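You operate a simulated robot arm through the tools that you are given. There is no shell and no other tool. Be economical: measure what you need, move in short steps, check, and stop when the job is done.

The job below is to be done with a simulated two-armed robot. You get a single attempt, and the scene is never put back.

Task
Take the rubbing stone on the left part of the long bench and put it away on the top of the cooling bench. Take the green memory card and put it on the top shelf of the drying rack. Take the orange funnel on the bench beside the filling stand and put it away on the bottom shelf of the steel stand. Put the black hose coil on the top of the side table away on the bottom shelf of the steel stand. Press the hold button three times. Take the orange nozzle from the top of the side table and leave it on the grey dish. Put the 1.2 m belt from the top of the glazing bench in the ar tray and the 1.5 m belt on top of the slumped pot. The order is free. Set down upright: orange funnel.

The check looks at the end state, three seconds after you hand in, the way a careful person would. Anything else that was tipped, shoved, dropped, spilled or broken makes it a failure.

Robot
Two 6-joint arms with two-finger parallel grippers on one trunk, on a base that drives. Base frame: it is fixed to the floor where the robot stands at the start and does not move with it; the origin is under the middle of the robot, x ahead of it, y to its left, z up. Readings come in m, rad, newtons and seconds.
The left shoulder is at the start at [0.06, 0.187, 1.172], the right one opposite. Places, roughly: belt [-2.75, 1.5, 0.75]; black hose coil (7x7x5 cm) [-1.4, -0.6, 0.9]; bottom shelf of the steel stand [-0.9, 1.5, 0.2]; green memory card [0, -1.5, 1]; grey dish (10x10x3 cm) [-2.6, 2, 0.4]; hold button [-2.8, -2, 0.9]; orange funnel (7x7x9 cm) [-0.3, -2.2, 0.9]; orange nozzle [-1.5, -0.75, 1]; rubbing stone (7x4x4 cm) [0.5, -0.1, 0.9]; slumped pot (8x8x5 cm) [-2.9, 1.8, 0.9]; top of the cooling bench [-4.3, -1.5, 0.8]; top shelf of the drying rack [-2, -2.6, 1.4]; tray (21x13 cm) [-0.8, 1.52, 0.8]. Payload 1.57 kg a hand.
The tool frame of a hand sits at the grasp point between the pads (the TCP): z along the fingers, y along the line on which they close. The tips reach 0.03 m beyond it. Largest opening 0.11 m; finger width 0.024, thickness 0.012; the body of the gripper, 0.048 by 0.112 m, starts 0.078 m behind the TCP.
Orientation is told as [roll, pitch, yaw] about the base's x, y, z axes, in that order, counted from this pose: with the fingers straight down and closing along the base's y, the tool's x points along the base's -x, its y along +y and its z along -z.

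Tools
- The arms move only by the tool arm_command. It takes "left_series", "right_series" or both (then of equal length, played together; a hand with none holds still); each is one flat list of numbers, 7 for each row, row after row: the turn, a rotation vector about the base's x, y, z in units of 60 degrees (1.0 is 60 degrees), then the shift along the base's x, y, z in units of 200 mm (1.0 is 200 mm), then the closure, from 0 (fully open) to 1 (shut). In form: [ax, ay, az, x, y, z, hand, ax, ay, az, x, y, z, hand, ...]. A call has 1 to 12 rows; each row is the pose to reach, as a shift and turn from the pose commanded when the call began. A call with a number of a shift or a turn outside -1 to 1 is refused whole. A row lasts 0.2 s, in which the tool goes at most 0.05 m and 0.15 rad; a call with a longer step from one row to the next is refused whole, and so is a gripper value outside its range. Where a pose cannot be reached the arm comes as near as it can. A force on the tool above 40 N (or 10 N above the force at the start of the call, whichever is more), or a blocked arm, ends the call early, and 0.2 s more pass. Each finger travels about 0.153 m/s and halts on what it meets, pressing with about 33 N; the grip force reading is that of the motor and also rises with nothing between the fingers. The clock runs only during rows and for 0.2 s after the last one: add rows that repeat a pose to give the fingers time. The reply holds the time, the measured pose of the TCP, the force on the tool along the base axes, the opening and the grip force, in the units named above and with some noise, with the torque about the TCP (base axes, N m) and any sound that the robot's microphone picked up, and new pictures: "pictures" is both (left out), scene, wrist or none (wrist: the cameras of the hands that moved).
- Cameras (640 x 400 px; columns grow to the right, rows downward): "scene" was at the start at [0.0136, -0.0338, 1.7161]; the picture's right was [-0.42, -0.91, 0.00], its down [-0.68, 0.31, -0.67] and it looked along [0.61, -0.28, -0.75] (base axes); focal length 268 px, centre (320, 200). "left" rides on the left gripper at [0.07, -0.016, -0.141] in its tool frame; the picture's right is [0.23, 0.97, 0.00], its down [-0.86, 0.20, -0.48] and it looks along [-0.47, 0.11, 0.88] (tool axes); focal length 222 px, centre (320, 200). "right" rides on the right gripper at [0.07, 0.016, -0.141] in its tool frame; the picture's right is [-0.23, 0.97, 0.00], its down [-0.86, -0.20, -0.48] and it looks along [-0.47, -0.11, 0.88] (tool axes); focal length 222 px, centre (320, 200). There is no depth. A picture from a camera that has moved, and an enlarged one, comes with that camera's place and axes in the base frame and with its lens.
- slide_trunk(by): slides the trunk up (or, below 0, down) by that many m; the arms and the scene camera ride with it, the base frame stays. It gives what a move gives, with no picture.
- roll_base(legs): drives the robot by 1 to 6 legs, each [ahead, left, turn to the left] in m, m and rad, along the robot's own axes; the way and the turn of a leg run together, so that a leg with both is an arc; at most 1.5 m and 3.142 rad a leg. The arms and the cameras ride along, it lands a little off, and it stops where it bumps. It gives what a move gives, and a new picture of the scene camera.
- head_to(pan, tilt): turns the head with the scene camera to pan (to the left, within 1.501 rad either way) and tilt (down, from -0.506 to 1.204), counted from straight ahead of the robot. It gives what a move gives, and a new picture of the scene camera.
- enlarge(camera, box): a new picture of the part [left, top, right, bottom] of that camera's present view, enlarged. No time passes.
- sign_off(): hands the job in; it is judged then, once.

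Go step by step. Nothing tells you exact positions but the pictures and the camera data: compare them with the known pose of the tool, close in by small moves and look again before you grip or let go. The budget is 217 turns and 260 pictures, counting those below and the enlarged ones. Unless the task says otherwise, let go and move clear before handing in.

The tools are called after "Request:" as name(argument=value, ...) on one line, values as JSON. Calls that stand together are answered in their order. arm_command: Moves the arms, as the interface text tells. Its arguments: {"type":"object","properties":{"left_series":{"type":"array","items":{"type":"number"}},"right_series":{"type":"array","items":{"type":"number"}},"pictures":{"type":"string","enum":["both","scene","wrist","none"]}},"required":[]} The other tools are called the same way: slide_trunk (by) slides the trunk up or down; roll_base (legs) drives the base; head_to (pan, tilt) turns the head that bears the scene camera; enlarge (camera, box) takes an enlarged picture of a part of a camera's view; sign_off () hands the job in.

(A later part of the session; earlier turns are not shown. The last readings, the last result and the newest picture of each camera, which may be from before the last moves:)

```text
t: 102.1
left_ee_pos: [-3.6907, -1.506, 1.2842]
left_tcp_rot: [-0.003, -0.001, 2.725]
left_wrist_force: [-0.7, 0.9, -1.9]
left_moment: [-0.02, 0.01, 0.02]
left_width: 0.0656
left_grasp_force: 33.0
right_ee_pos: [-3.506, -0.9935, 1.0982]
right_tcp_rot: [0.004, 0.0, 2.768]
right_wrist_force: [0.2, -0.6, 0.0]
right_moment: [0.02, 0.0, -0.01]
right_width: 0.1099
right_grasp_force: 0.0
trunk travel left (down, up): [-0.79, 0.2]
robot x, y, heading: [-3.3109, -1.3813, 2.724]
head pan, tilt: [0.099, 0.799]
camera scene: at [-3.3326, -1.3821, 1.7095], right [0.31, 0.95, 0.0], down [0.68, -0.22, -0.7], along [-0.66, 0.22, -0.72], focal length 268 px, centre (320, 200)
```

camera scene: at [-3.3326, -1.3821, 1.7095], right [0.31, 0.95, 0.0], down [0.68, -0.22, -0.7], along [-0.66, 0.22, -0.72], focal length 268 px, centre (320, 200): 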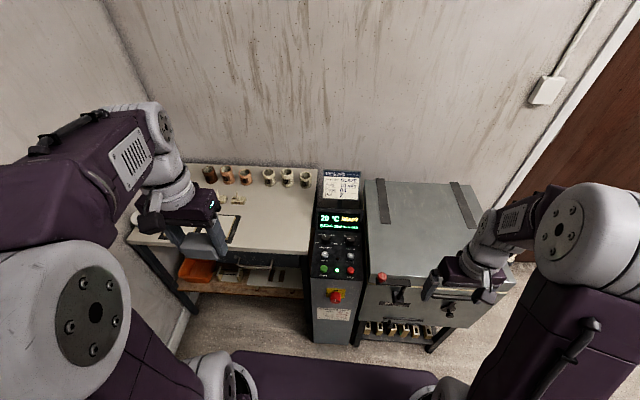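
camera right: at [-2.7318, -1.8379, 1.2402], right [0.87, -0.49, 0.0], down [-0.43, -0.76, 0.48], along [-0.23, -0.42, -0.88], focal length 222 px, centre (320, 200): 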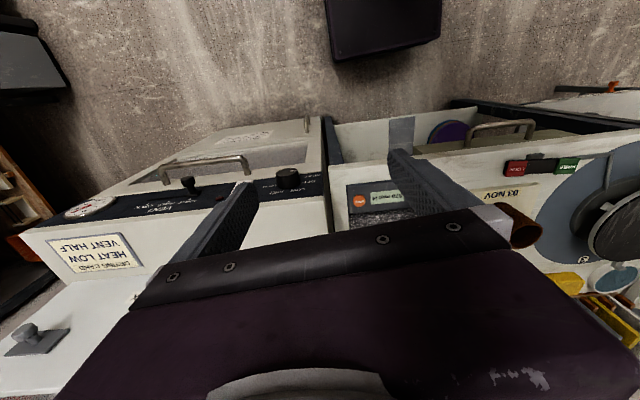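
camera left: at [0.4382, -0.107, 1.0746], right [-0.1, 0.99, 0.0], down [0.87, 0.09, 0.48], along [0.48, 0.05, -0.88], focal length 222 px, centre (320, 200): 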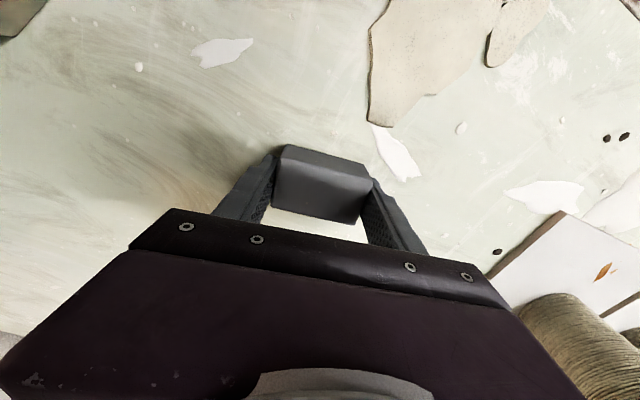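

Request:
roll_base(legs=[[0.17, 0, 0]])

Request:
arm_command(left_series=[0, 0, 0, -0.2, 0.09, 0, 1, 0, 0, 0, -0.4, 0.18, 0, 1, 0, 0, 0, -0.6, 0.27, -0.05, 1, 0, 0, 0, -0.8, 0.36, -0.1, 1, 0, 0, 0, -0.98, 0.43, -0.2, 1, 0, 0, 0, -0.98, 0.43, -0.4, 1, 0, 0, 0, -0.98, 0.43, -0.6, 1, 0, 0, 0, -0.98, 0.43, -0.8, 1, 0, 0, 0, -0.98, 0.43, -0.8, 1], pictures="both")

```text
t: 103.6
left_ee_pos: [-3.8423, -1.4384, 1.2856]
left_tcp_rot: [-0.004, -0.002, 2.723]
left_wrist_force: [0.1, 0.0, -2.1]
left_moment: [-0.02, 0.04, 0.0]
left_width: 0.0656
left_grasp_force: 32.8
right_ee_pos: [-3.6558, -0.9267, 1.0986]
right_tcp_rot: [0.001, -0.002, 2.766]
right_wrist_force: [-0.9, 0.2, 1.0]
right_moment: [0.02, 0.0, 0.03]
right_width: 0.11
right_grasp_force: 0.0
trunk travel left (down, up): [-0.79, 0.2]
robot x, y, heading: [-3.4647, -1.3178, 2.722]
head pan, tilt: [0.099, 0.799]
camera scene: at [-3.4833, -1.3156, 1.7095], right [0.31, 0.95, 0.0], down [0.68, -0.22, -0.7], along [-0.66, 0.22, -0.72], focal length 268 px, centre (320, 200)
```

scene: 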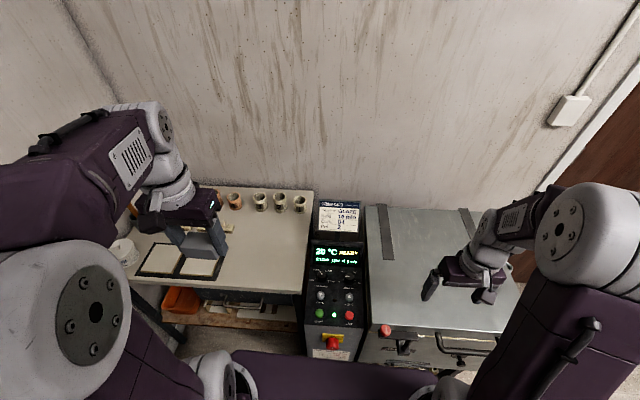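

```text
t: 105.6
left_ee_pos: [-4.0406, -1.3517, 1.1258]
left_tcp_rot: [-0.003, -0.002, 2.723]
left_wrist_force: [0.3, -0.6, -1.9]
left_moment: [0.01, 0.02, 0.0]
left_width: 0.0658
left_grasp_force: 33.0
right_ee_pos: [-3.659, -0.9253, 1.0968]
right_tcp_rot: [0.001, 0.0, 2.767]
right_wrist_force: [-0.1, 0.0, 0.5]
right_moment: [0.01, 0.02, -0.01]
right_width: 0.1101
right_grasp_force: 0.0
trunk travel left (down, up): [-0.79, 0.2]
robot x, y, heading: [-3.4688, -1.3165, 2.719]
head pan, tilt: [0.099, 0.799]
camera scene: at [-3.4866, -1.3138, 1.7095], right [0.31, 0.95, 0.0], down [0.68, -0.22, -0.7], along [-0.66, 0.22, -0.72], focal length 268 px, centre (320, 200)
camera left: at [-3.9687, -1.363, 1.2663], right [-0.19, -0.98, 0.0], down [-0.86, 0.16, 0.48], along [-0.47, 0.09, -0.88], focal length 222 px, centre (320, 200)
```

scene: 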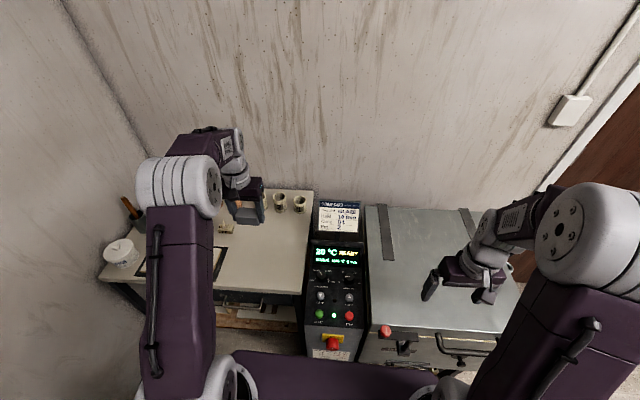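
left: 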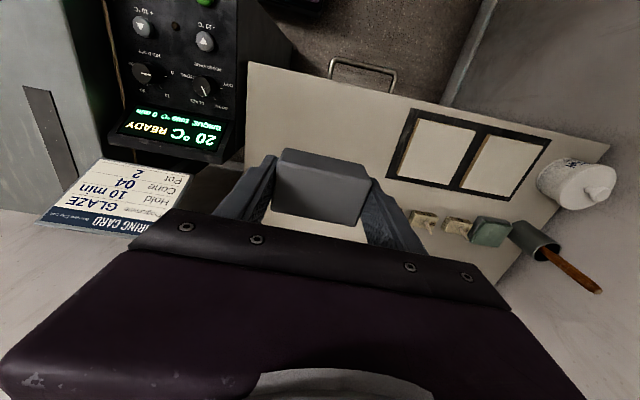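

Request:
arm_command(left_series=[0, 0, 0, -0.13, 0.06, -0.2, 1, 0, 0, 0, -0.13, 0.06, -0.4, 1, 0, 0, 0, -0.13, 0.06, -0.6, 1, 0, 0, 0, -0.13, 0.06, -0.8, 1, 0, 0, 0, -0.13, 0.06, -1, 1, 0, 0, 0, -0.13, 0.06, -1, 1], pictures="both")

```text
t: 107.0
left_ee_pos: [-4.0665, -1.3389, 0.9241]
left_tcp_rot: [-0.002, -0.003, 2.721]
left_wrist_force: [0.3, 0.0, -2.1]
left_moment: [-0.01, 0.02, 0.02]
left_width: 0.0657
left_grasp_force: 33.1
right_ee_pos: [-3.6594, -0.9246, 1.098]
right_tcp_rot: [0.002, 0.0, 2.766]
right_wrist_force: [0.5, 0.8, -0.4]
right_moment: [0.01, 0.01, 0.01]
right_width: 0.1101
right_grasp_force: 0.1
trunk travel left (down, up): [-0.79, 0.2]
robot x, y, heading: [-3.4669, -1.3117, 2.727]
head pan, tilt: [0.099, 0.799]
camera scene: at [-3.4865, -1.3137, 1.7095], right [0.31, 0.95, 0.0], down [0.68, -0.22, -0.7], along [-0.66, 0.22, -0.72], focal length 268 px, centre (320, 200)
camera left: at [-3.9947, -1.3502, 1.0644], right [-0.19, -0.98, 0.0], down [-0.86, 0.16, 0.48], along [-0.47, 0.09, -0.88], focal length 222 px, centre (320, 200)
```

scene: 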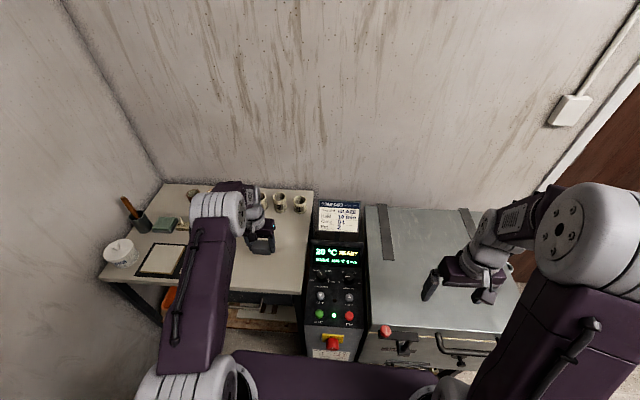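
left: 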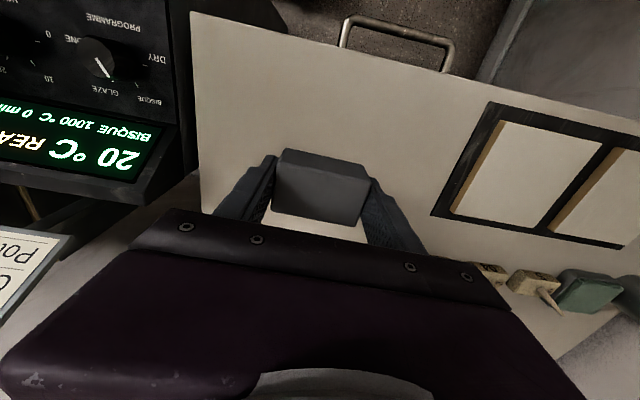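

Request:
arm_command(left_series=[0, 0, 0, 0, 0, -0.15, 1, 0, 0, 0, 0, 0, -0.25, 1, 0, 0, 0, 0, 0, -0.33, 1, 0, 0, 0, 0, 0, -0.36, 1, 0, 0, 0, 0, 0, -0.39, 1, 0, 0, 0, 0, 0, -0.42, 1, 0, 0, 0, 0, 0, -0.45, 1, 0, 0, 0, 0, 0, -0.48, 1, 0, 0, 0, 0, 0, -0.5, 1], pictures="none")

```text
t: 109.0
left_ee_pos: [-4.0678, -1.3383, 0.8305]
left_tcp_rot: [0.0, -0.013, 2.725]
left_wrist_force: [-2.6, -5.1, 36.2]
left_moment: [0.11, -0.27, -0.01]
left_width: 0.0657
left_grasp_force: 32.8
right_ee_pos: [-3.6566, -0.9255, 1.099]
right_tcp_rot: [0.003, -0.004, 2.766]
right_wrist_force: [0.2, -0.2, 0.2]
right_moment: [0.01, 0.02, -0.01]
right_width: 0.11
right_grasp_force: 0.0
trunk travel left (down, up): [-0.79, 0.2]
robot x, y, heading: [-3.4677, -1.317, 2.72]
head pan, tilt: [0.099, 0.799]
```

Request:
arm_command(left_series=[0, 0, 0, 0, 0, 0.04, 1, 0, 0, 0, 0, 0, 0.04, 0.7, 0, 0, 0, 0, 0, 0.04, 0.2, 0, 0, 0, 0, 0, 0.04, 0, 0, 0, 0, 0, 0, 0.04, 0], pictures="none")

Request:
arm_command(left_series=[0, 0, 0, 0, 0, 0.1, 0, 0, 0, 0, 0, 0, 0.25, 0, 0, 0, 0, 0, 0, 0.45, 0, 0, 0, 0, 0, 0, 0.65, 0, 0, 0, 0, 0, 0, 0.85, 0, 0, 0, 0, 0, 0, 1, 0, 0, 0, 0, 0, 0, 1, 0], pictures="wrist")

```text
t: 110.2
left_ee_pos: [-4.0677, -1.3389, 0.8321]
left_tcp_rot: [-0.004, 0.0, 2.722]
left_wrist_force: [-0.3, 0.4, 0.2]
left_moment: [0.0, -0.02, 0.04]
left_width: 0.11
left_grasp_force: 0.1
right_ee_pos: [-3.6591, -0.925, 1.0966]
right_tcp_rot: [0.002, 0.001, 2.766]
right_wrist_force: [-0.2, 0.8, -0.3]
right_moment: [-0.01, -0.02, -0.03]
right_width: 0.1101
right_grasp_force: 0.1
trunk travel left (down, up): [-0.79, 0.2]
robot x, y, heading: [-3.4641, -1.3125, 2.721]
head pan, tilt: [0.099, 0.799]
```

```text
t: 111.8
left_ee_pos: [-4.0686, -1.3395, 1.0336]
left_tcp_rot: [-0.002, -0.001, 2.723]
left_wrist_force: [0.3, 0.3, 0.3]
left_moment: [-0.04, 0.05, 0.02]
left_width: 0.1102
left_grasp_force: 0.0
right_ee_pos: [-3.6596, -0.9241, 1.0971]
right_tcp_rot: [0.001, 0.0, 2.767]
right_wrist_force: [0.3, 0.2, 0.8]
right_moment: [0.02, -0.01, 0.02]
right_width: 0.1099
right_grasp_force: 0.1
trunk travel left (down, up): [-0.79, 0.2]
robot x, y, heading: [-3.4681, -1.3124, 2.721]
head pan, tilt: [0.099, 0.799]
camera left: at [-3.9964, -1.3519, 1.175], right [-0.19, -0.98, 0.0], down [-0.86, 0.16, 0.48], along [-0.47, 0.09, -0.88], focal length 222 px, centre (320, 200)
```

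left: 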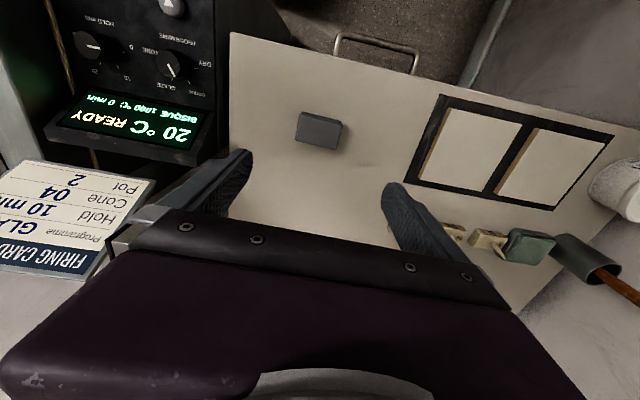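

Request:
arm_command(left_series=[0, 0, 0, 0.1, -0.04, 0.2, 0, 0, 0, 0, 0.3, -0.12, 0.3, 0, 0, 0, 0, 0.5, -0.2, 0.4, 0, 0, 0, 0, 0.7, -0.28, 0.5, 0, 0, 0, 0, 0.9, -0.38, 0.5, 0, 0, 0, 0, 0.9, -0.38, 0.5, 0], pictures="none")

Request:
roll_base(legs=[[-0.45, 0, 0], [0, -0.4, 0], [0, 0, -2.2]])

Request:
head_to(pan=0, tilt=0.4)

```text
t: 113.2
left_ee_pos: [-3.8865, -1.4138, 1.1315]
left_tcp_rot: [-0.005, 0.001, 2.723]
left_wrist_force: [0.6, 0.2, -0.3]
left_moment: [-0.02, -0.03, -0.01]
left_width: 0.1101
left_grasp_force: 0.2
right_ee_pos: [-3.6597, -0.925, 1.0981]
right_tcp_rot: [0.0, 0.002, 2.766]
right_wrist_force: [0.1, 0.2, 0.1]
right_moment: [0.0, 0.02, 0.02]
right_width: 0.1101
right_grasp_force: 0.1
trunk travel left (down, up): [-0.79, 0.2]
robot x, y, heading: [-3.4683, -1.3152, 2.719]
head pan, tilt: [0.099, 0.799]
```

```text
t: 123.3
left_ee_pos: [-2.7163, -0.7334, 1.1313]
left_tcp_rot: [-0.001, -0.001, 0.477]
left_wrist_force: [0.1, 0.2, -0.1]
left_moment: [0.03, 0.03, 0.01]
left_width: 0.11
left_grasp_force: 0.1
right_ee_pos: [-2.4732, -1.2168, 1.0971]
right_tcp_rot: [0.001, 0.0, 0.524]
right_wrist_force: [-1.0, 1.0, -0.5]
right_moment: [0.02, -0.02, -0.04]
right_width: 0.1099
right_grasp_force: 0.1
trunk travel left (down, up): [-0.79, 0.2]
robot x, y, heading: [-2.9035, -1.1211, 0.479]
head pan, tilt: [0.099, 0.799]
camera scene: at [-2.8822, -1.1077, 1.7094], right [0.55, -0.84, 0.0], down [-0.6, -0.39, -0.7], along [0.58, 0.38, -0.72], focal length 268 px, centre (320, 200)
```

scene: 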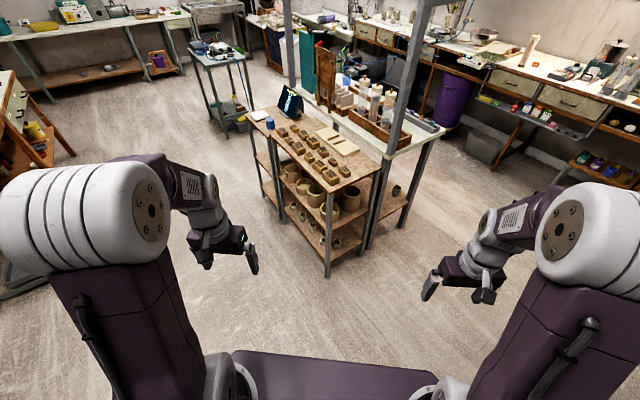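

```text
t: 124.1
left_ee_pos: [-2.7158, -0.7338, 1.1329]
left_tcp_rot: [-0.004, -0.002, 0.477]
left_wrist_force: [0.0, 0.0, -0.2]
left_moment: [-0.03, -0.02, -0.02]
left_width: 0.11
left_grasp_force: 0.0
right_ee_pos: [-2.4755, -1.2156, 1.0971]
right_tcp_rot: [0.0, 0.001, 0.522]
right_wrist_force: [-0.2, 0.4, 0.0]
right_moment: [-0.01, 0.04, -0.02]
right_width: 0.1101
right_grasp_force: 0.1
trunk travel left (down, up): [-0.79, 0.2]
robot x, y, heading: [-2.8993, -1.1226, 0.482]
head pan, tilt: [0.0, 0.4]
camera scene: at [-2.8675, -1.1092, 1.7445], right [0.46, -0.89, 0.0], down [-0.35, -0.18, -0.92], along [0.82, 0.42, -0.39], focal length 268 px, centre (320, 200)
```

scene: 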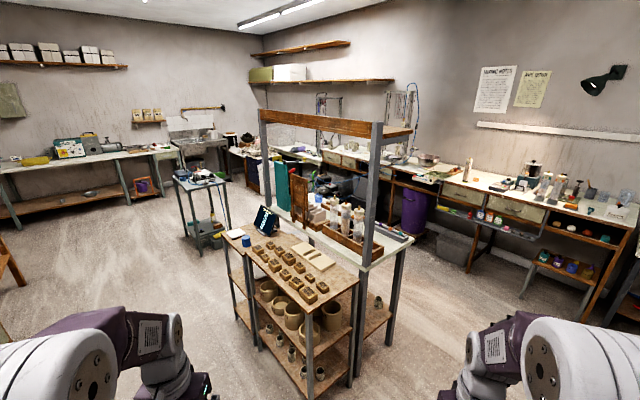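

Request:
enlarge(camera="scene", box=[240, 150, 440, 310])

```text
2.50 times, centred on (340, 230) of scene
camera zoom: at [-2.8675, -1.1092, 1.7445], right [0.46, -0.89, 0.0], down [-0.35, -0.18, -0.92], along [0.82, 0.42, -0.39], focal length 670 px, centre (270, 125)
```

zoom: 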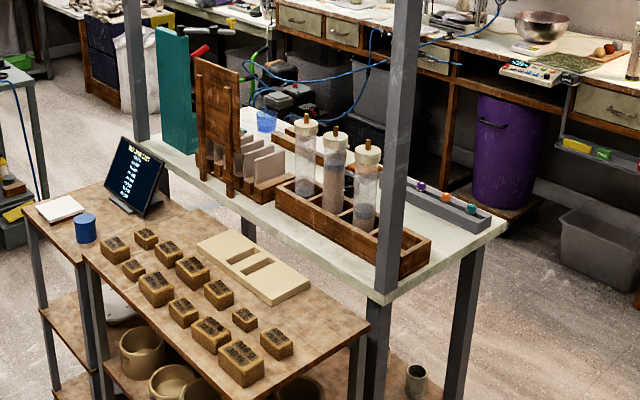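

Request:
roll_base(legs=[[0, 0, -0.94], [1.5, 0, 0], [0, 0, 0.95], [0.9, 0, 0], [0, 0, 2.1]])

Request:
head_to(pan=0, tilt=0.65)

```text
t: 145.6
left_ee_pos: [-1.2271, -1.3979, 1.1316]
left_tcp_rot: [-0.003, -0.002, 2.62]
left_wrist_force: [0.0, -0.2, 0.4]
left_moment: [0.05, 0.0, -0.02]
left_width: 0.1101
left_grasp_force: 0.2
right_ee_pos: [-0.9526, -0.9333, 1.0969]
right_tcp_rot: [0.003, 0.001, 2.667]
right_wrist_force: [0.2, -0.5, -0.8]
right_moment: [0.03, 0.01, -0.01]
right_width: 0.1102
right_grasp_force: 0.0
trunk travel left (down, up): [-0.79, 0.2]
robot x, y, heading: [-0.801, -1.3398, 2.618]
head pan, tilt: [0.0, 0.4]
camera scene: at [-0.8259, -1.3238, 1.7446], right [0.5, 0.87, 0.0], down [0.34, -0.19, -0.92], along [-0.8, 0.46, -0.39], focal length 268 px, centre (320, 200)
```

scene: 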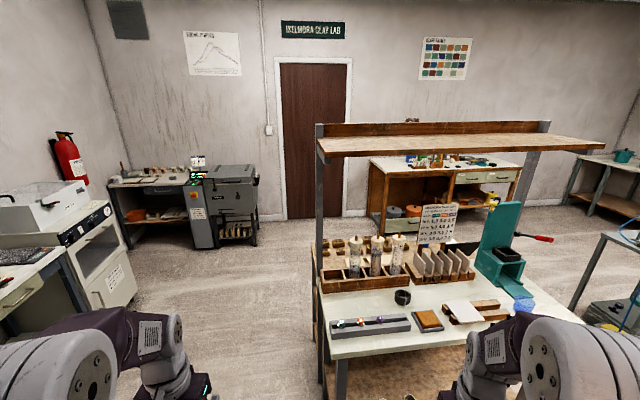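

```text
t: 146.4
left_ee_pos: [-1.2267, -1.3967, 1.1322]
left_tcp_rot: [-0.003, -0.002, 2.621]
left_wrist_force: [0.1, 0.4, 0.1]
left_moment: [-0.02, 0.0, 0.01]
left_width: 0.1097
left_grasp_force: 0.1
right_ee_pos: [-0.9513, -0.9324, 1.0977]
right_tcp_rot: [0.001, 0.001, 2.664]
right_wrist_force: [0.4, 0.1, -1.0]
right_moment: [-0.02, -0.02, 0.01]
right_width: 0.1102
right_grasp_force: 0.3
trunk travel left (down, up): [-0.79, 0.2]
robot x, y, heading: [-0.8002, -1.3384, 2.62]
head pan, tilt: [0.0, 0.649]
camera scene: at [-0.8209, -1.3268, 1.7221], right [0.5, 0.87, 0.0], down [0.52, -0.3, -0.8], along [-0.69, 0.4, -0.6], focal length 268 px, centre (320, 200)
```

scene: 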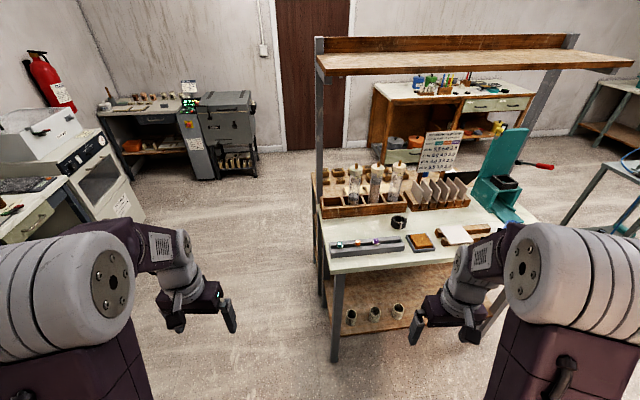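

Request:
enlarge(camera="scene", box=[310, 190, 470, 290])

```text
4.00 times, centred on (390, 240) of scene
camera zoom: at [-0.8209, -1.3268, 1.7221], right [0.5, 0.87, 0.0], down [0.52, -0.3, -0.8], along [-0.69, 0.4, -0.6], focal length 1071 px, centre (40, 40)
```

zoom: 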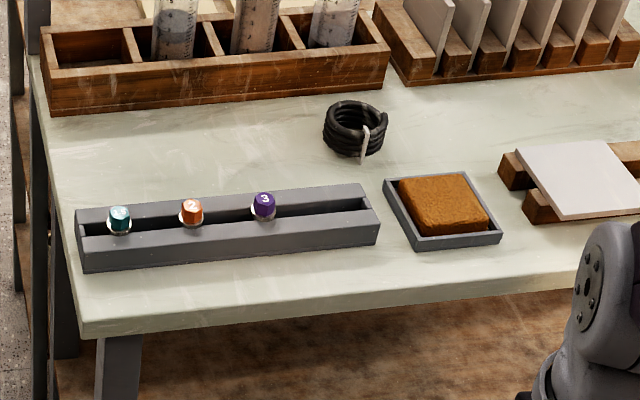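

Request:
roll_base(legs=[[0, 0, 0.146], [0.1, -0.36, 0], [0.2, 0, 0]])

Request:
head_to(pan=0, tilt=0.85)

Request:
enlarge(camera="scene", box=[200, 130, 440, 280])

```text
t: 150.6
left_ee_pos: [-1.3616, -1.0137, 1.1324]
left_tcp_rot: [-0.005, -0.004, 2.767]
left_wrist_force: [0.9, 0.3, -0.2]
left_moment: [0.0, 0.02, -0.01]
left_width: 0.11
left_grasp_force: 0.1
right_ee_pos: [-1.1577, -0.5134, 1.0981]
right_tcp_rot: [0.001, -0.001, 2.811]
right_wrist_force: [0.1, 0.4, 0.6]
right_moment: [0.05, 0.03, -0.01]
right_width: 0.1098
right_grasp_force: 0.1
trunk travel left (down, up): [-0.79, 0.2]
robot x, y, heading: [-0.9526, -0.8941, 2.773]
head pan, tilt: [0.0, 0.649]
camera scene: at [-0.9696, -0.886, 1.7221], right [0.36, 0.93, 0.0], down [0.56, -0.22, -0.8], along [-0.74, 0.29, -0.6], focal length 268 px, centre (320, 200)
```

scene: 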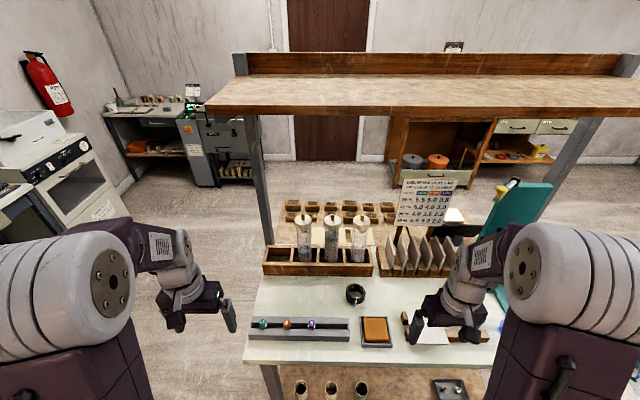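

```text
t: 151.3
left_ee_pos: [-1.3643, -1.0123, 1.1313]
left_tcp_rot: [-0.002, -0.001, 2.769]
left_wrist_force: [0.9, -0.4, 0.2]
left_moment: [0.02, -0.04, -0.01]
left_width: 0.1101
left_grasp_force: 0.1
right_ee_pos: [-1.1601, -0.5124, 1.0966]
right_tcp_rot: [0.001, 0.001, 2.811]
right_wrist_force: [0.2, -0.4, 0.0]
right_moment: [0.02, -0.04, 0.02]
right_width: 0.11
right_grasp_force: 0.0
trunk travel left (down, up): [-0.79, 0.2]
robot x, y, heading: [-0.953, -0.8917, 2.769]
head pan, tilt: [0.0, 0.85]
camera scene: at [-0.9658, -0.8871, 1.7055], right [0.36, 0.93, 0.0], down [0.7, -0.27, -0.66], along [-0.61, 0.24, -0.75], focal length 268 px, centre (320, 200)
```

scene: 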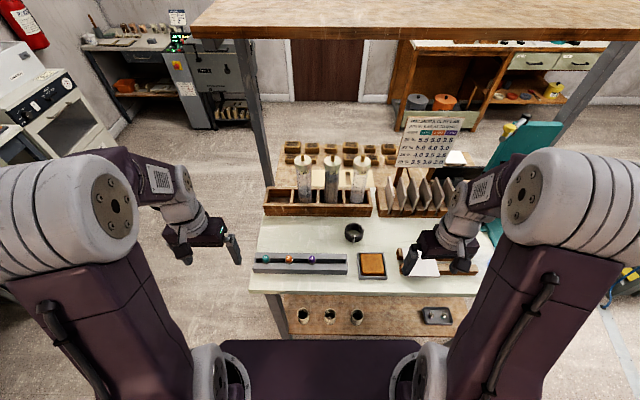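

```text
2.67 times, centred on (320, 205) of scene
camera zoom: at [-0.9658, -0.8871, 1.7055], right [0.36, 0.93, 0.0], down [0.7, -0.27, -0.66], along [-0.61, 0.24, -0.75], focal length 714 px, centre (320, 187)
```

zoom: 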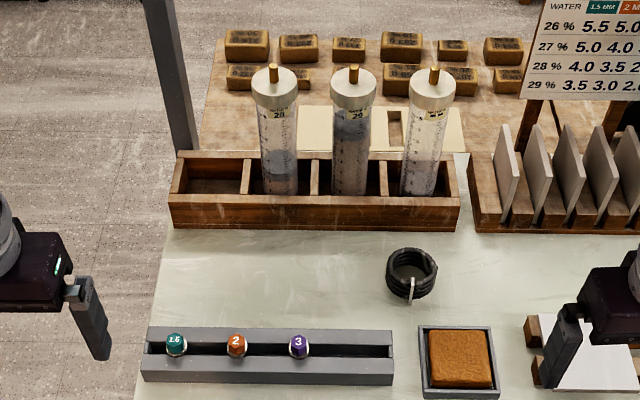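

Request:
arm_command(right_series=[0, 0, 0, -0.22, -0.08, -0.03, 0, 0, 0, 0, -0.44, -0.15, -0.06, 0, 0, 0, 0, -0.66, -0.22, -0.09, 0, 0, 0, -0.04, -0.85, -0.3, -0.12, 0, 0, 0, -0.04, -1, -0.36, -0.15, 0, 0, 0, -0.04, -1, -0.36, -0.15, 0], pictures="none")

Request:
arm_command(right_series=[0, 0, 0, -0.2, -0.04, 0, 0, 0, 0, 0, -0.2, -0.04, -0.1, 0, 0, 0, 0, -0.2, -0.04, -0.1, 0], pictures="both")

```text
t: 152.8
left_ee_pos: [-1.3639, -1.0137, 1.1325]
left_tcp_rot: [0.0, -0.002, 2.767]
left_wrist_force: [-0.9, 0.2, -0.6]
left_moment: [-0.01, 0.0, -0.01]
left_width: 0.11
left_grasp_force: 0.1
right_ee_pos: [-1.3581, -0.5858, 1.0678]
right_tcp_rot: [0.001, 0.0, 2.771]
right_wrist_force: [0.3, 0.6, 0.5]
right_moment: [0.03, 0.01, 0.0]
right_width: 0.11
right_grasp_force: 0.0
trunk travel left (down, up): [-0.79, 0.2]
robot x, y, heading: [-0.9519, -0.89, 2.771]
head pan, tilt: [0.0, 0.85]
```

```text
t: 153.6
left_ee_pos: [-1.3626, -1.0125, 1.1325]
left_tcp_rot: [0.001, -0.002, 2.768]
left_wrist_force: [-0.9, 0.8, 0.0]
left_moment: [-0.01, -0.03, 0.03]
left_width: 0.1099
left_grasp_force: 0.1
right_ee_pos: [-1.3972, -0.593, 1.048]
right_tcp_rot: [0.001, -0.001, 2.77]
right_wrist_force: [-0.4, -0.2, -0.6]
right_moment: [0.01, 0.0, 0.0]
right_width: 0.1102
right_grasp_force: 0.0
trunk travel left (down, up): [-0.79, 0.2]
robot x, y, heading: [-0.9469, -0.8928, 2.77]
head pan, tilt: [0.0, 0.85]
camera scene: at [-0.9634, -0.8877, 1.7055], right [0.36, 0.93, 0.0], down [0.7, -0.27, -0.66], along [-0.62, 0.24, -0.75], focal length 268 px, centre (320, 200)
camera right: at [-1.3379, -0.6339, 1.1901], right [-0.57, -0.82, 0.0], down [-0.72, 0.5, 0.48], along [-0.4, 0.27, -0.88], focal length 222 px, centre (320, 200)
```

scene: 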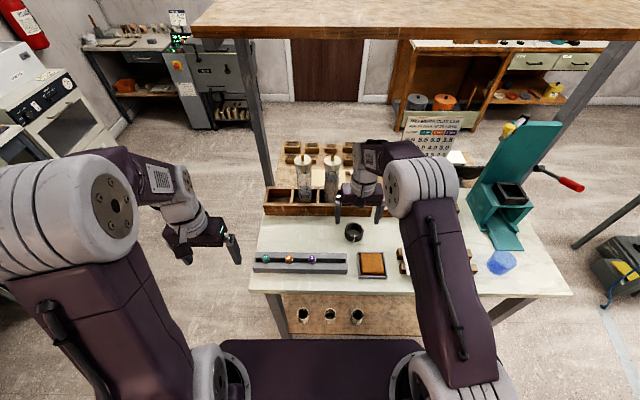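
right: 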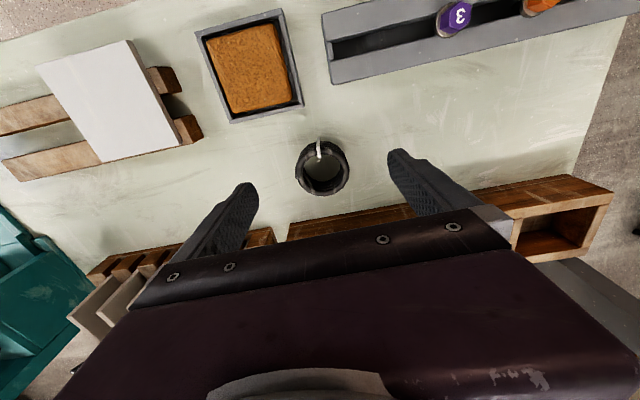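

Request:
arm_command(right_series=[0, 0, 0, -0.085, 0.033, -0.1, 0, 0, 0, 0, -0.085, 0.033, -0.25, 0, 0, 0, 0, -0.085, 0.033, -0.35, 0, 0, 0, 0, -0.085, 0.033, -0.35, 0], pictures="both")

```text
t: 154.6
left_ee_pos: [-1.3623, -1.0125, 1.1318]
left_tcp_rot: [-0.004, 0.0, 2.769]
left_wrist_force: [0.9, -0.1, 0.3]
left_moment: [0.03, -0.02, 0.0]
left_width: 0.1101
left_grasp_force: 0.2
right_ee_pos: [-1.4177, -0.5871, 0.9773]
right_tcp_rot: [0.001, 0.0, 2.772]
right_wrist_force: [0.4, -0.3, 0.2]
right_moment: [-0.03, 0.03, -0.02]
right_width: 0.1099
right_grasp_force: 0.1
trunk travel left (down, up): [-0.79, 0.2]
robot x, y, heading: [-0.9494, -0.8932, 2.766]
head pan, tilt: [0.0, 0.85]
camera scene: at [-0.9649, -0.8875, 1.7054], right [0.36, 0.93, 0.0], down [0.7, -0.27, -0.66], along [-0.61, 0.24, -0.75], focal length 268 px, centre (320, 200)
camera right: at [-1.3583, -0.6278, 1.1196], right [-0.57, -0.82, 0.0], down [-0.72, 0.5, 0.48], along [-0.4, 0.27, -0.88], focal length 222 px, centre (320, 200)
```

scene: 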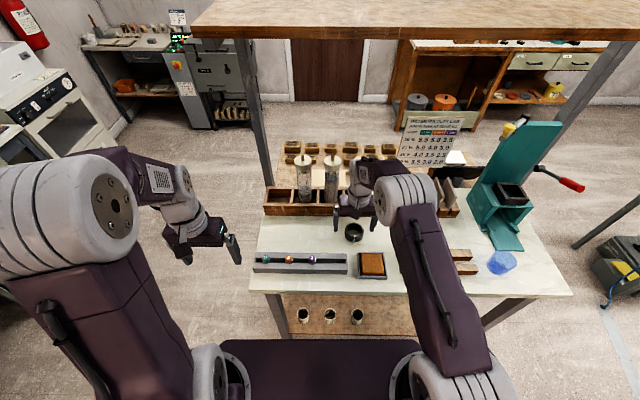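
right: 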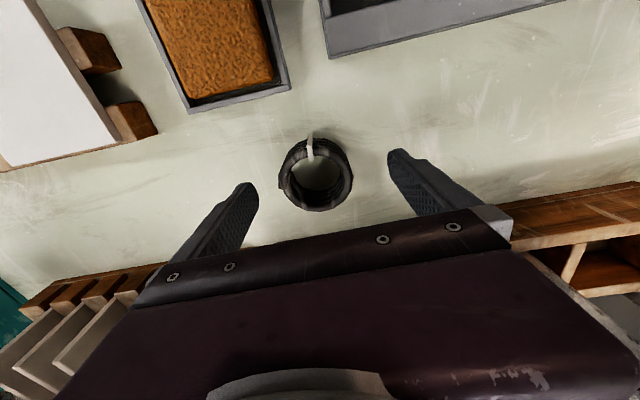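

Request:
arm_command(right_series=[0, 0, 0, -0.025, 0.01, -0.08, 0, 0, 0, 0, -0.025, 0.01, -0.13, 0, 0, 0, 0, -0.025, 0.01, -0.17, 0, 0, 0, 0, -0.025, 0.01, -0.17, 0], pictures="wrist")

```text
t: 155.6
left_ee_pos: [-1.3633, -1.0125, 1.1323]
left_tcp_rot: [-0.003, 0.001, 2.769]
left_wrist_force: [-0.2, 0.5, 0.0]
left_moment: [0.0, -0.01, -0.02]
left_width: 0.1102
left_grasp_force: 0.0
right_ee_pos: [-1.4227, -0.5845, 0.9422]
right_tcp_rot: [0.001, 0.001, 2.77]
right_wrist_force: [0.4, 0.6, -0.1]
right_moment: [-0.01, 0.02, -0.02]
right_width: 0.1099
right_grasp_force: 0.1
trunk travel left (down, up): [-0.79, 0.2]
robot x, y, heading: [-0.9505, -0.8971, 2.767]
head pan, tilt: [0.0, 0.85]
camera right: at [-1.364, -0.6253, 1.0847], right [-0.57, -0.82, 0.0], down [-0.72, 0.5, 0.48], along [-0.39, 0.27, -0.88], focal length 222 px, centre (320, 200)
```

right: 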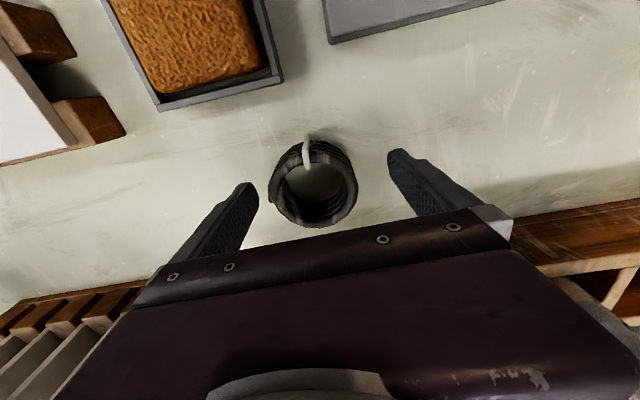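

Request:
arm_command(right_series=[0, 0, 0, 0, 0, -0.06, 0, 0, 0, 0, 0, 0, -0.12, 0, 0, 0, 0, 0, 0, -0.17, 0, 0, 0, 0, 0, 0, -0.17, 0.3, 0, 0, 0, 0, 0, -0.17, 0.6, 0, 0, 0, 0, 0, -0.17, 0.6], pictures="wrist")

```text
t: 156.1
left_ee_pos: [-1.3594, -1.0143, 1.1322]
left_tcp_rot: [-0.002, -0.003, 2.769]
left_wrist_force: [0.0, 0.5, -0.4]
left_moment: [-0.02, -0.04, -0.05]
left_width: 0.11
left_grasp_force: 0.0
right_ee_pos: [-1.4206, -0.5839, 0.9295]
right_tcp_rot: [0.001, -0.004, 2.77]
right_wrist_force: [15.2, -6.9, 25.9]
right_moment: [0.31, -0.98, -0.33]
right_width: 0.1098
right_grasp_force: 0.0
trunk travel left (down, up): [-0.79, 0.2]
robot x, y, heading: [-0.95, -0.8983, 2.771]
head pan, tilt: [0.0, 0.85]
stopped in row 2 (right hand): the force on the tool passed its limit (the readings are from after the stop); the commanded pose is now the measured one
camera right: at [-1.3617, -0.6257, 1.0721], right [-0.57, -0.82, 0.0], down [-0.72, 0.5, 0.48], along [-0.4, 0.27, -0.88], focal length 222 px, centre (320, 200)
```

right: 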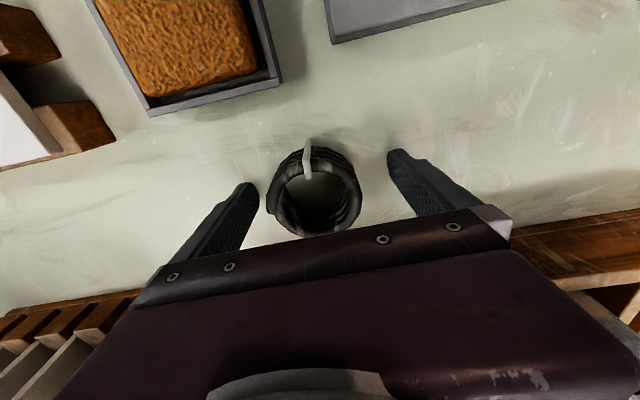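

Request:
arm_command(right_series=[0, 0, 0, 0, 0, 0.03, 0, 0, 0, 0, 0, 0, 0.03, 0.3, 0, 0, 0, 0, 0, 0.03, 0.6, 0, 0, 0, 0, 0, 0.03, 1, 0, 0, 0, 0, 0, 0.03, 1], pictures="wrist")

```text
t: 157.3
left_ee_pos: [-1.3638, -1.0134, 1.1311]
left_tcp_rot: [-0.004, -0.001, 2.768]
left_wrist_force: [0.4, -1.0, 0.1]
left_moment: [0.0, -0.01, -0.03]
left_width: 0.1101
left_grasp_force: 0.0
right_ee_pos: [-1.4246, -0.5823, 0.9336]
right_tcp_rot: [0.002, -0.005, 2.77]
right_wrist_force: [-0.3, -0.3, 0.9]
right_moment: [-0.03, 0.0, -0.02]
right_width: 0.0653
right_grasp_force: 32.5
trunk travel left (down, up): [-0.79, 0.2]
robot x, y, heading: [-0.9474, -0.8931, 2.767]
head pan, tilt: [0.0, 0.85]
camera right: at [-1.3649, -0.6236, 1.0751], right [-0.57, -0.82, 0.0], down [-0.72, 0.5, 0.48], along [-0.4, 0.27, -0.88], focal length 222 px, centre (320, 200)
```

right: 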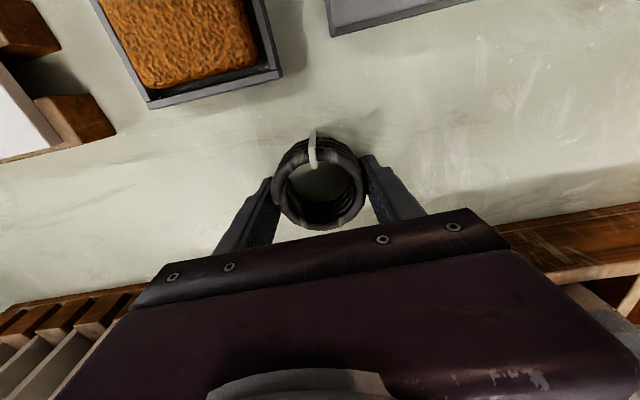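

Request:
arm_command(right_series=[0, 0, 0, 0, 0, 0.2, 1, 0, 0, 0, 0, 0, 0.4, 1, 0, 0, 0, 0, 0, 0.6, 1, 0, 0, 0, 0, 0, 0.8, 1, 0, 0, 0, 0.1, 0, 0.95, 1, 0, 0, 0, 0.3, 0.05, 1, 1, 0, 0, 0, 0.5, 0.1, 1, 1, 0, 0, 0, 0.7, 0.17, 1, 1, 0, 0, 0, 0.9, 0.24, 1, 1, 0, 0, 0, 1, 0.4, 1, 1, 0, 0, 0, 1, 0.4, 1, 1], pictures="none")

Request:
arm_command(left_series=[0, 0, 0, -0.05, 0.2, 0, 0, 0, 0, 0, -0.08, 0.4, 0, 0, 0, 0, 0, -0.1, 0.6, -0.05, 0.3, 0, 0, 0, -0.11, 0.8, -0.1, 0.3, 0, 0, 0, -0.11, 0.935, -0.2, 0.3, 0, 0, 0, -0.11, 0.935, -0.2, 0.3], pictures="both")

```text
t: 159.7
left_ee_pos: [-1.3643, -1.0128, 1.1315]
left_tcp_rot: [-0.001, 0.0, 2.769]
left_wrist_force: [0.2, 0.0, -0.4]
left_moment: [0.0, 0.0, 0.0]
left_width: 0.1099
left_grasp_force: 0.1
right_ee_pos: [-1.2247, -0.505, 1.1329]
right_tcp_rot: [0.0, -0.006, 2.771]
right_wrist_force: [1.0, -0.4, -0.3]
right_moment: [0.0, 0.0, -0.03]
right_width: 0.0651
right_grasp_force: 33.0
trunk travel left (down, up): [-0.79, 0.2]
robot x, y, heading: [-0.9485, -0.8928, 2.771]
head pan, tilt: [0.0, 0.85]
```

```text
t: 161.1
left_ee_pos: [-1.3845, -0.827, 1.0912]
left_tcp_rot: [-0.003, 0.0, 2.769]
left_wrist_force: [-0.3, -0.4, 0.2]
left_moment: [0.02, 0.02, -0.01]
left_width: 0.0771
left_grasp_force: 0.1
right_ee_pos: [-1.2243, -0.5046, 1.1331]
right_tcp_rot: [0.002, -0.006, 2.77]
right_wrist_force: [0.2, -0.3, -0.7]
right_moment: [0.04, 0.01, 0.04]
right_width: 0.0656
right_grasp_force: 32.8
trunk travel left (down, up): [-0.79, 0.2]
robot x, y, heading: [-0.9482, -0.8914, 2.77]
head pan, tilt: [0.0, 0.85]
camera scene: at [-0.9644, -0.8885, 1.7054], right [0.36, 0.93, 0.0], down [0.7, -0.27, -0.66], along [-0.61, 0.24, -0.75], focal length 268 px, centre (320, 200)
camera left: at [-1.3132, -0.8366, 1.2333], right [-0.14, -0.99, 0.0], down [-0.87, 0.12, 0.48], along [-0.47, 0.07, -0.88], focal length 222 px, centre (320, 200)
```

scene: 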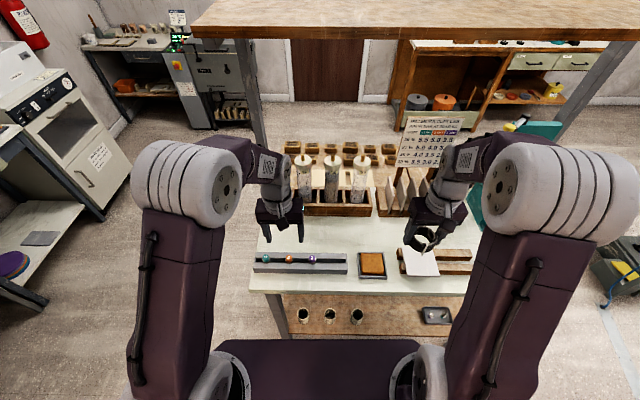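
left: 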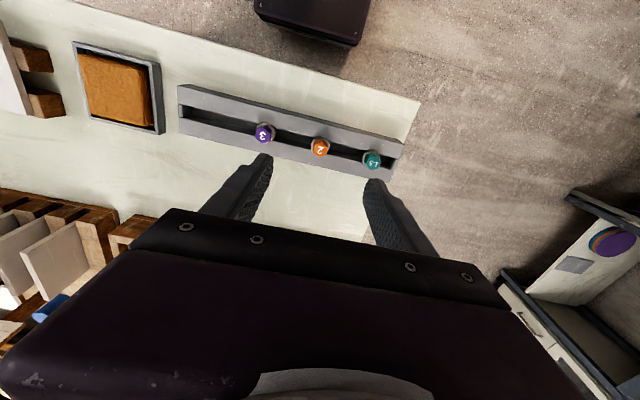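

Request:
arm_command(left_series=[0, 0, 0, -0.02, 0.01, -0.2, 0.5, 0, 0, 0, -0.02, 0.01, -0.4, 0.5, 0, 0, 0, -0.02, 0.01, -0.53, 0.5, 0, 0, 0, -0.02, 0.01, -0.53, 0.5], pictures="wrist")

Request:
enlarge(camera="left", box=[240, 110, 400, 210])

Request:
enlarge(camera="scene", box=[220, 200, 380, 300])

```text
t: 162.1
left_ee_pos: [-1.3894, -0.8238, 0.9844]
left_tcp_rot: [-0.002, -0.004, 2.768]
left_wrist_force: [-1.2, -0.1, 0.7]
left_moment: [-0.03, 0.0, 0.0]
left_width: 0.055
left_grasp_force: 0.1
right_ee_pos: [-1.2248, -0.5038, 1.1327]
right_tcp_rot: [0.002, -0.006, 2.769]
right_wrist_force: [-0.2, -1.0, -1.0]
right_moment: [0.04, 0.0, 0.02]
right_width: 0.0656
right_grasp_force: 32.6
trunk travel left (down, up): [-0.79, 0.2]
robot x, y, heading: [-0.9485, -0.8942, 2.768]
head pan, tilt: [0.0, 0.85]
camera left: at [-1.3172, -0.8335, 1.1261], right [-0.14, -0.99, 0.0], down [-0.87, 0.12, 0.48], along [-0.47, 0.07, -0.88], focal length 222 px, centre (320, 200)
```

left: 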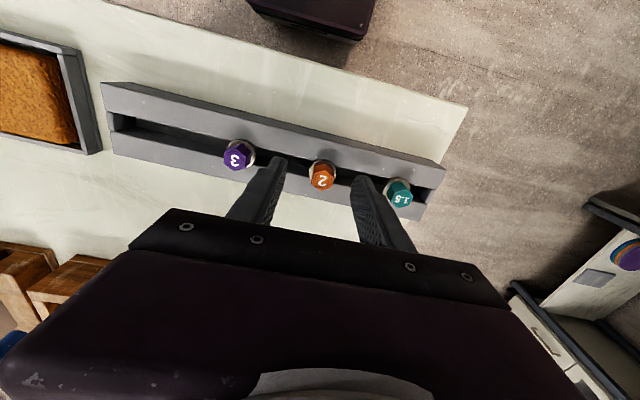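

```text
4.00 times, centred on (320, 160) of left
camera zoom: at [-1.3172, -0.8335, 1.1261], right [-0.14, -0.99, 0.0], down [-0.87, 0.12, 0.48], along [-0.47, 0.07, -0.88], focal length 888 px, centre (320, 360)
```

zoom: 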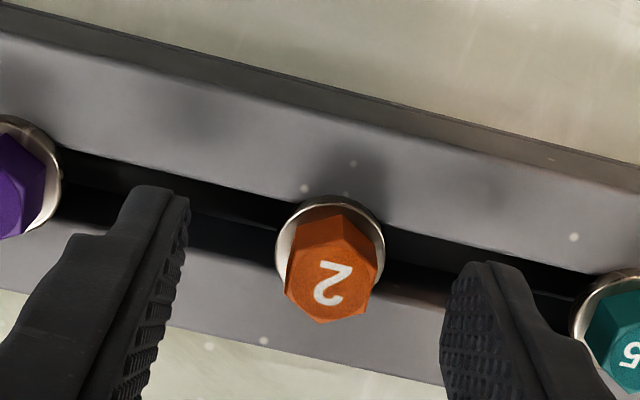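

```text
4.00 times, centred on (300, 250) of scene
camera zoom: at [-0.9648, -0.8873, 1.7054], right [0.36, 0.93, 0.0], down [0.7, -0.27, -0.66], along [-0.61, 0.24, -0.75], focal length 1071 px, centre (400, 0)
```

zoom: 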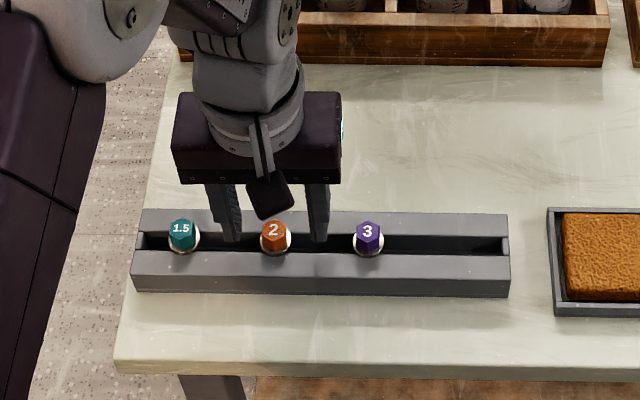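

Request:
arm_command(left_series=[0, 0, 0, 0, 0, 0, 0.64, 0, 0, 0, 0, 0, -0.03, 0.64, 0, 0, 0, 0, 0, -0.06, 0.64, 0, 0, 0, 0, 0, -0.06, 0.64], pictures="none")

Request:
enlarge(camera="left", box=[240, 110, 400, 210])

Request:
enlarge(camera="scene", box=[250, 220, 330, 280])

```text
t: 163.1
left_ee_pos: [-1.39, -0.8227, 0.9739]
left_tcp_rot: [-0.001, -0.001, 2.767]
left_wrist_force: [-0.3, 0.5, -0.2]
left_moment: [0.03, -0.01, 0.03]
left_width: 0.0398
left_grasp_force: 0.1
right_ee_pos: [-1.2259, -0.5045, 1.1327]
right_tcp_rot: [0.001, -0.004, 2.769]
right_wrist_force: [0.1, -0.1, -1.0]
right_moment: [0.01, 0.0, 0.0]
right_width: 0.0652
right_grasp_force: 32.8
trunk travel left (down, up): [-0.79, 0.2]
robot x, y, heading: [-0.9512, -0.8905, 2.767]
head pan, tilt: [0.0, 0.85]
```

```text
4.00 times, centred on (320, 160) of left
camera zoom: at [-1.3169, -0.8325, 1.1151], right [-0.14, -0.99, 0.0], down [-0.87, 0.12, 0.48], along [-0.47, 0.07, -0.88], focal length 888 px, centre (320, 360)
```

zoom: 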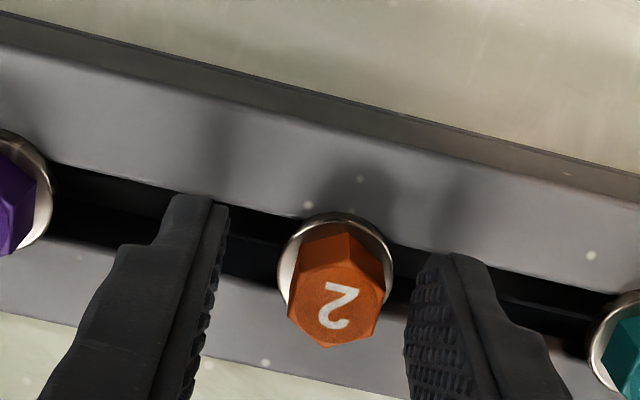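

```text
6.67 times, centred on (290, 250) of scene
camera zoom: at [-0.9646, -0.8875, 1.7054], right [0.36, 0.93, 0.0], down [0.7, -0.27, -0.66], along [-0.61, 0.24, -0.75], focal length 1785 px, centre (520, -133)
```

zoom: 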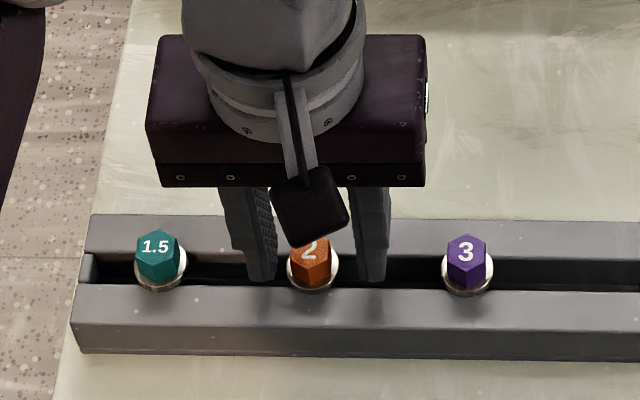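

Request:
arm_command(left_series=[0, 0, 0, 0, 0, -0.02, 0.64, 0, 0, 0, 0, 0, -0.04, 0.64, 0, 0, 0, 0, 0, -0.055, 0.64, 0, 0, 0, 0, 0, -0.055, 0.8, 0, 0, 0, 0, 0, -0.055, 1, 0, 0, 0, 0, 0, -0.055, 1], pictures="none")

Request:
enlarge(camera="left", box=[240, 110, 400, 210])

```text
t: 164.5
left_ee_pos: [-1.3895, -0.8247, 0.9628]
left_tcp_rot: [-0.001, -0.001, 2.769]
left_wrist_force: [-0.1, 0.0, 0.9]
left_moment: [-0.02, 0.0, 0.01]
left_width: 0.0233
left_grasp_force: 33.1
right_ee_pos: [-1.2249, -0.5041, 1.1319]
right_tcp_rot: [0.002, -0.006, 2.77]
right_wrist_force: [0.0, -0.1, 0.0]
right_moment: [-0.01, 0.01, 0.03]
right_width: 0.0655
right_grasp_force: 33.3
trunk travel left (down, up): [-0.79, 0.2]
robot x, y, heading: [-0.9521, -0.8937, 2.772]
head pan, tilt: [0.0, 0.85]
```

```text
4.00 times, centred on (320, 160) of left
camera zoom: at [-1.3172, -0.8323, 1.1044], right [-0.14, -0.99, 0.0], down [-0.87, 0.12, 0.48], along [-0.47, 0.07, -0.88], focal length 888 px, centre (320, 360)
```

zoom: 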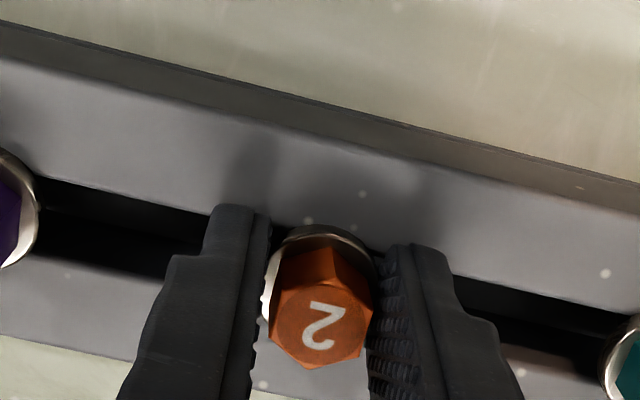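

Request:
arm_command(left_series=[0, 0, 0, 0, 0, 0.1, 1, 0, 0, 0, 0, 0, 0.25, 1, 0, 0, 0, 0, 0, 0.4, 1, 0, 0, 0, 0, 0, 0.6, 1, 0, 0, 0, 0, 0, 0.8, 1, 0, 0, 0, 0.1, -0.1, 0.95, 1, 0, 0, 0, 0.2, -0.25, 1, 1, 0, 0, 0, 0.3, -0.4, 1, 1, 0, 0, 0, 0.3, -0.6, 1, 1, 0, 0, 0, 0.3, -0.75, 1, 1, 0, 0, 0, 0.3, -0.75, 1, 1], pictures="both")

```text
t: 166.9
left_ee_pos: [-1.3292, -0.9727, 1.1625]
left_tcp_rot: [-0.002, 0.002, 2.767]
left_wrist_force: [1.0, -1.3, 0.4]
left_moment: [0.0, 0.02, 0.01]
left_width: 0.023
left_grasp_force: 33.2
right_ee_pos: [-1.2238, -0.504, 1.1329]
right_tcp_rot: [0.002, -0.007, 2.771]
right_wrist_force: [0.6, 0.0, -0.8]
right_moment: [0.0, 0.02, -0.02]
right_width: 0.0652
right_grasp_force: 33.3
trunk travel left (down, up): [-0.79, 0.2]
robot x, y, heading: [-0.9493, -0.8918, 2.768]
head pan, tilt: [0.0, 0.85]
camera scene: at [-0.9648, -0.8867, 1.7054], right [0.36, 0.93, 0.0], down [0.7, -0.27, -0.66], along [-0.61, 0.24, -0.75], focal length 268 px, centre (320, 200)
camera left: at [-1.2567, -0.9819, 1.3036], right [-0.14, -0.99, 0.0], down [-0.87, 0.13, 0.48], along [-0.47, 0.07, -0.88], focal length 222 px, centre (320, 200)
```

scene: 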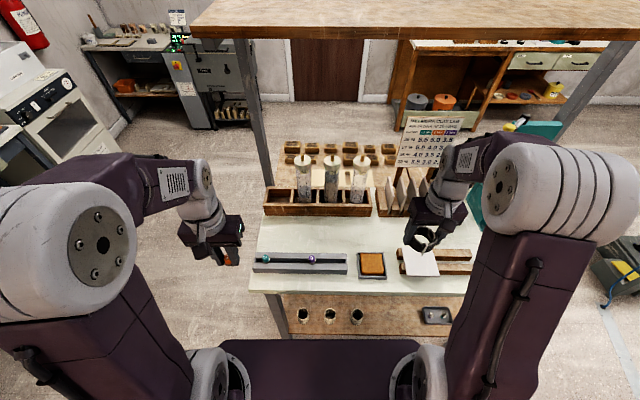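
left: 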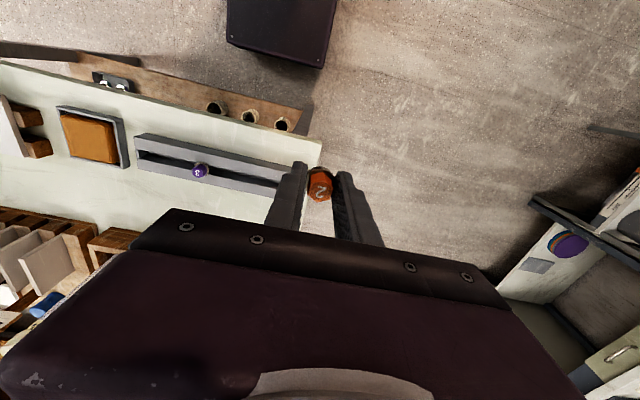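

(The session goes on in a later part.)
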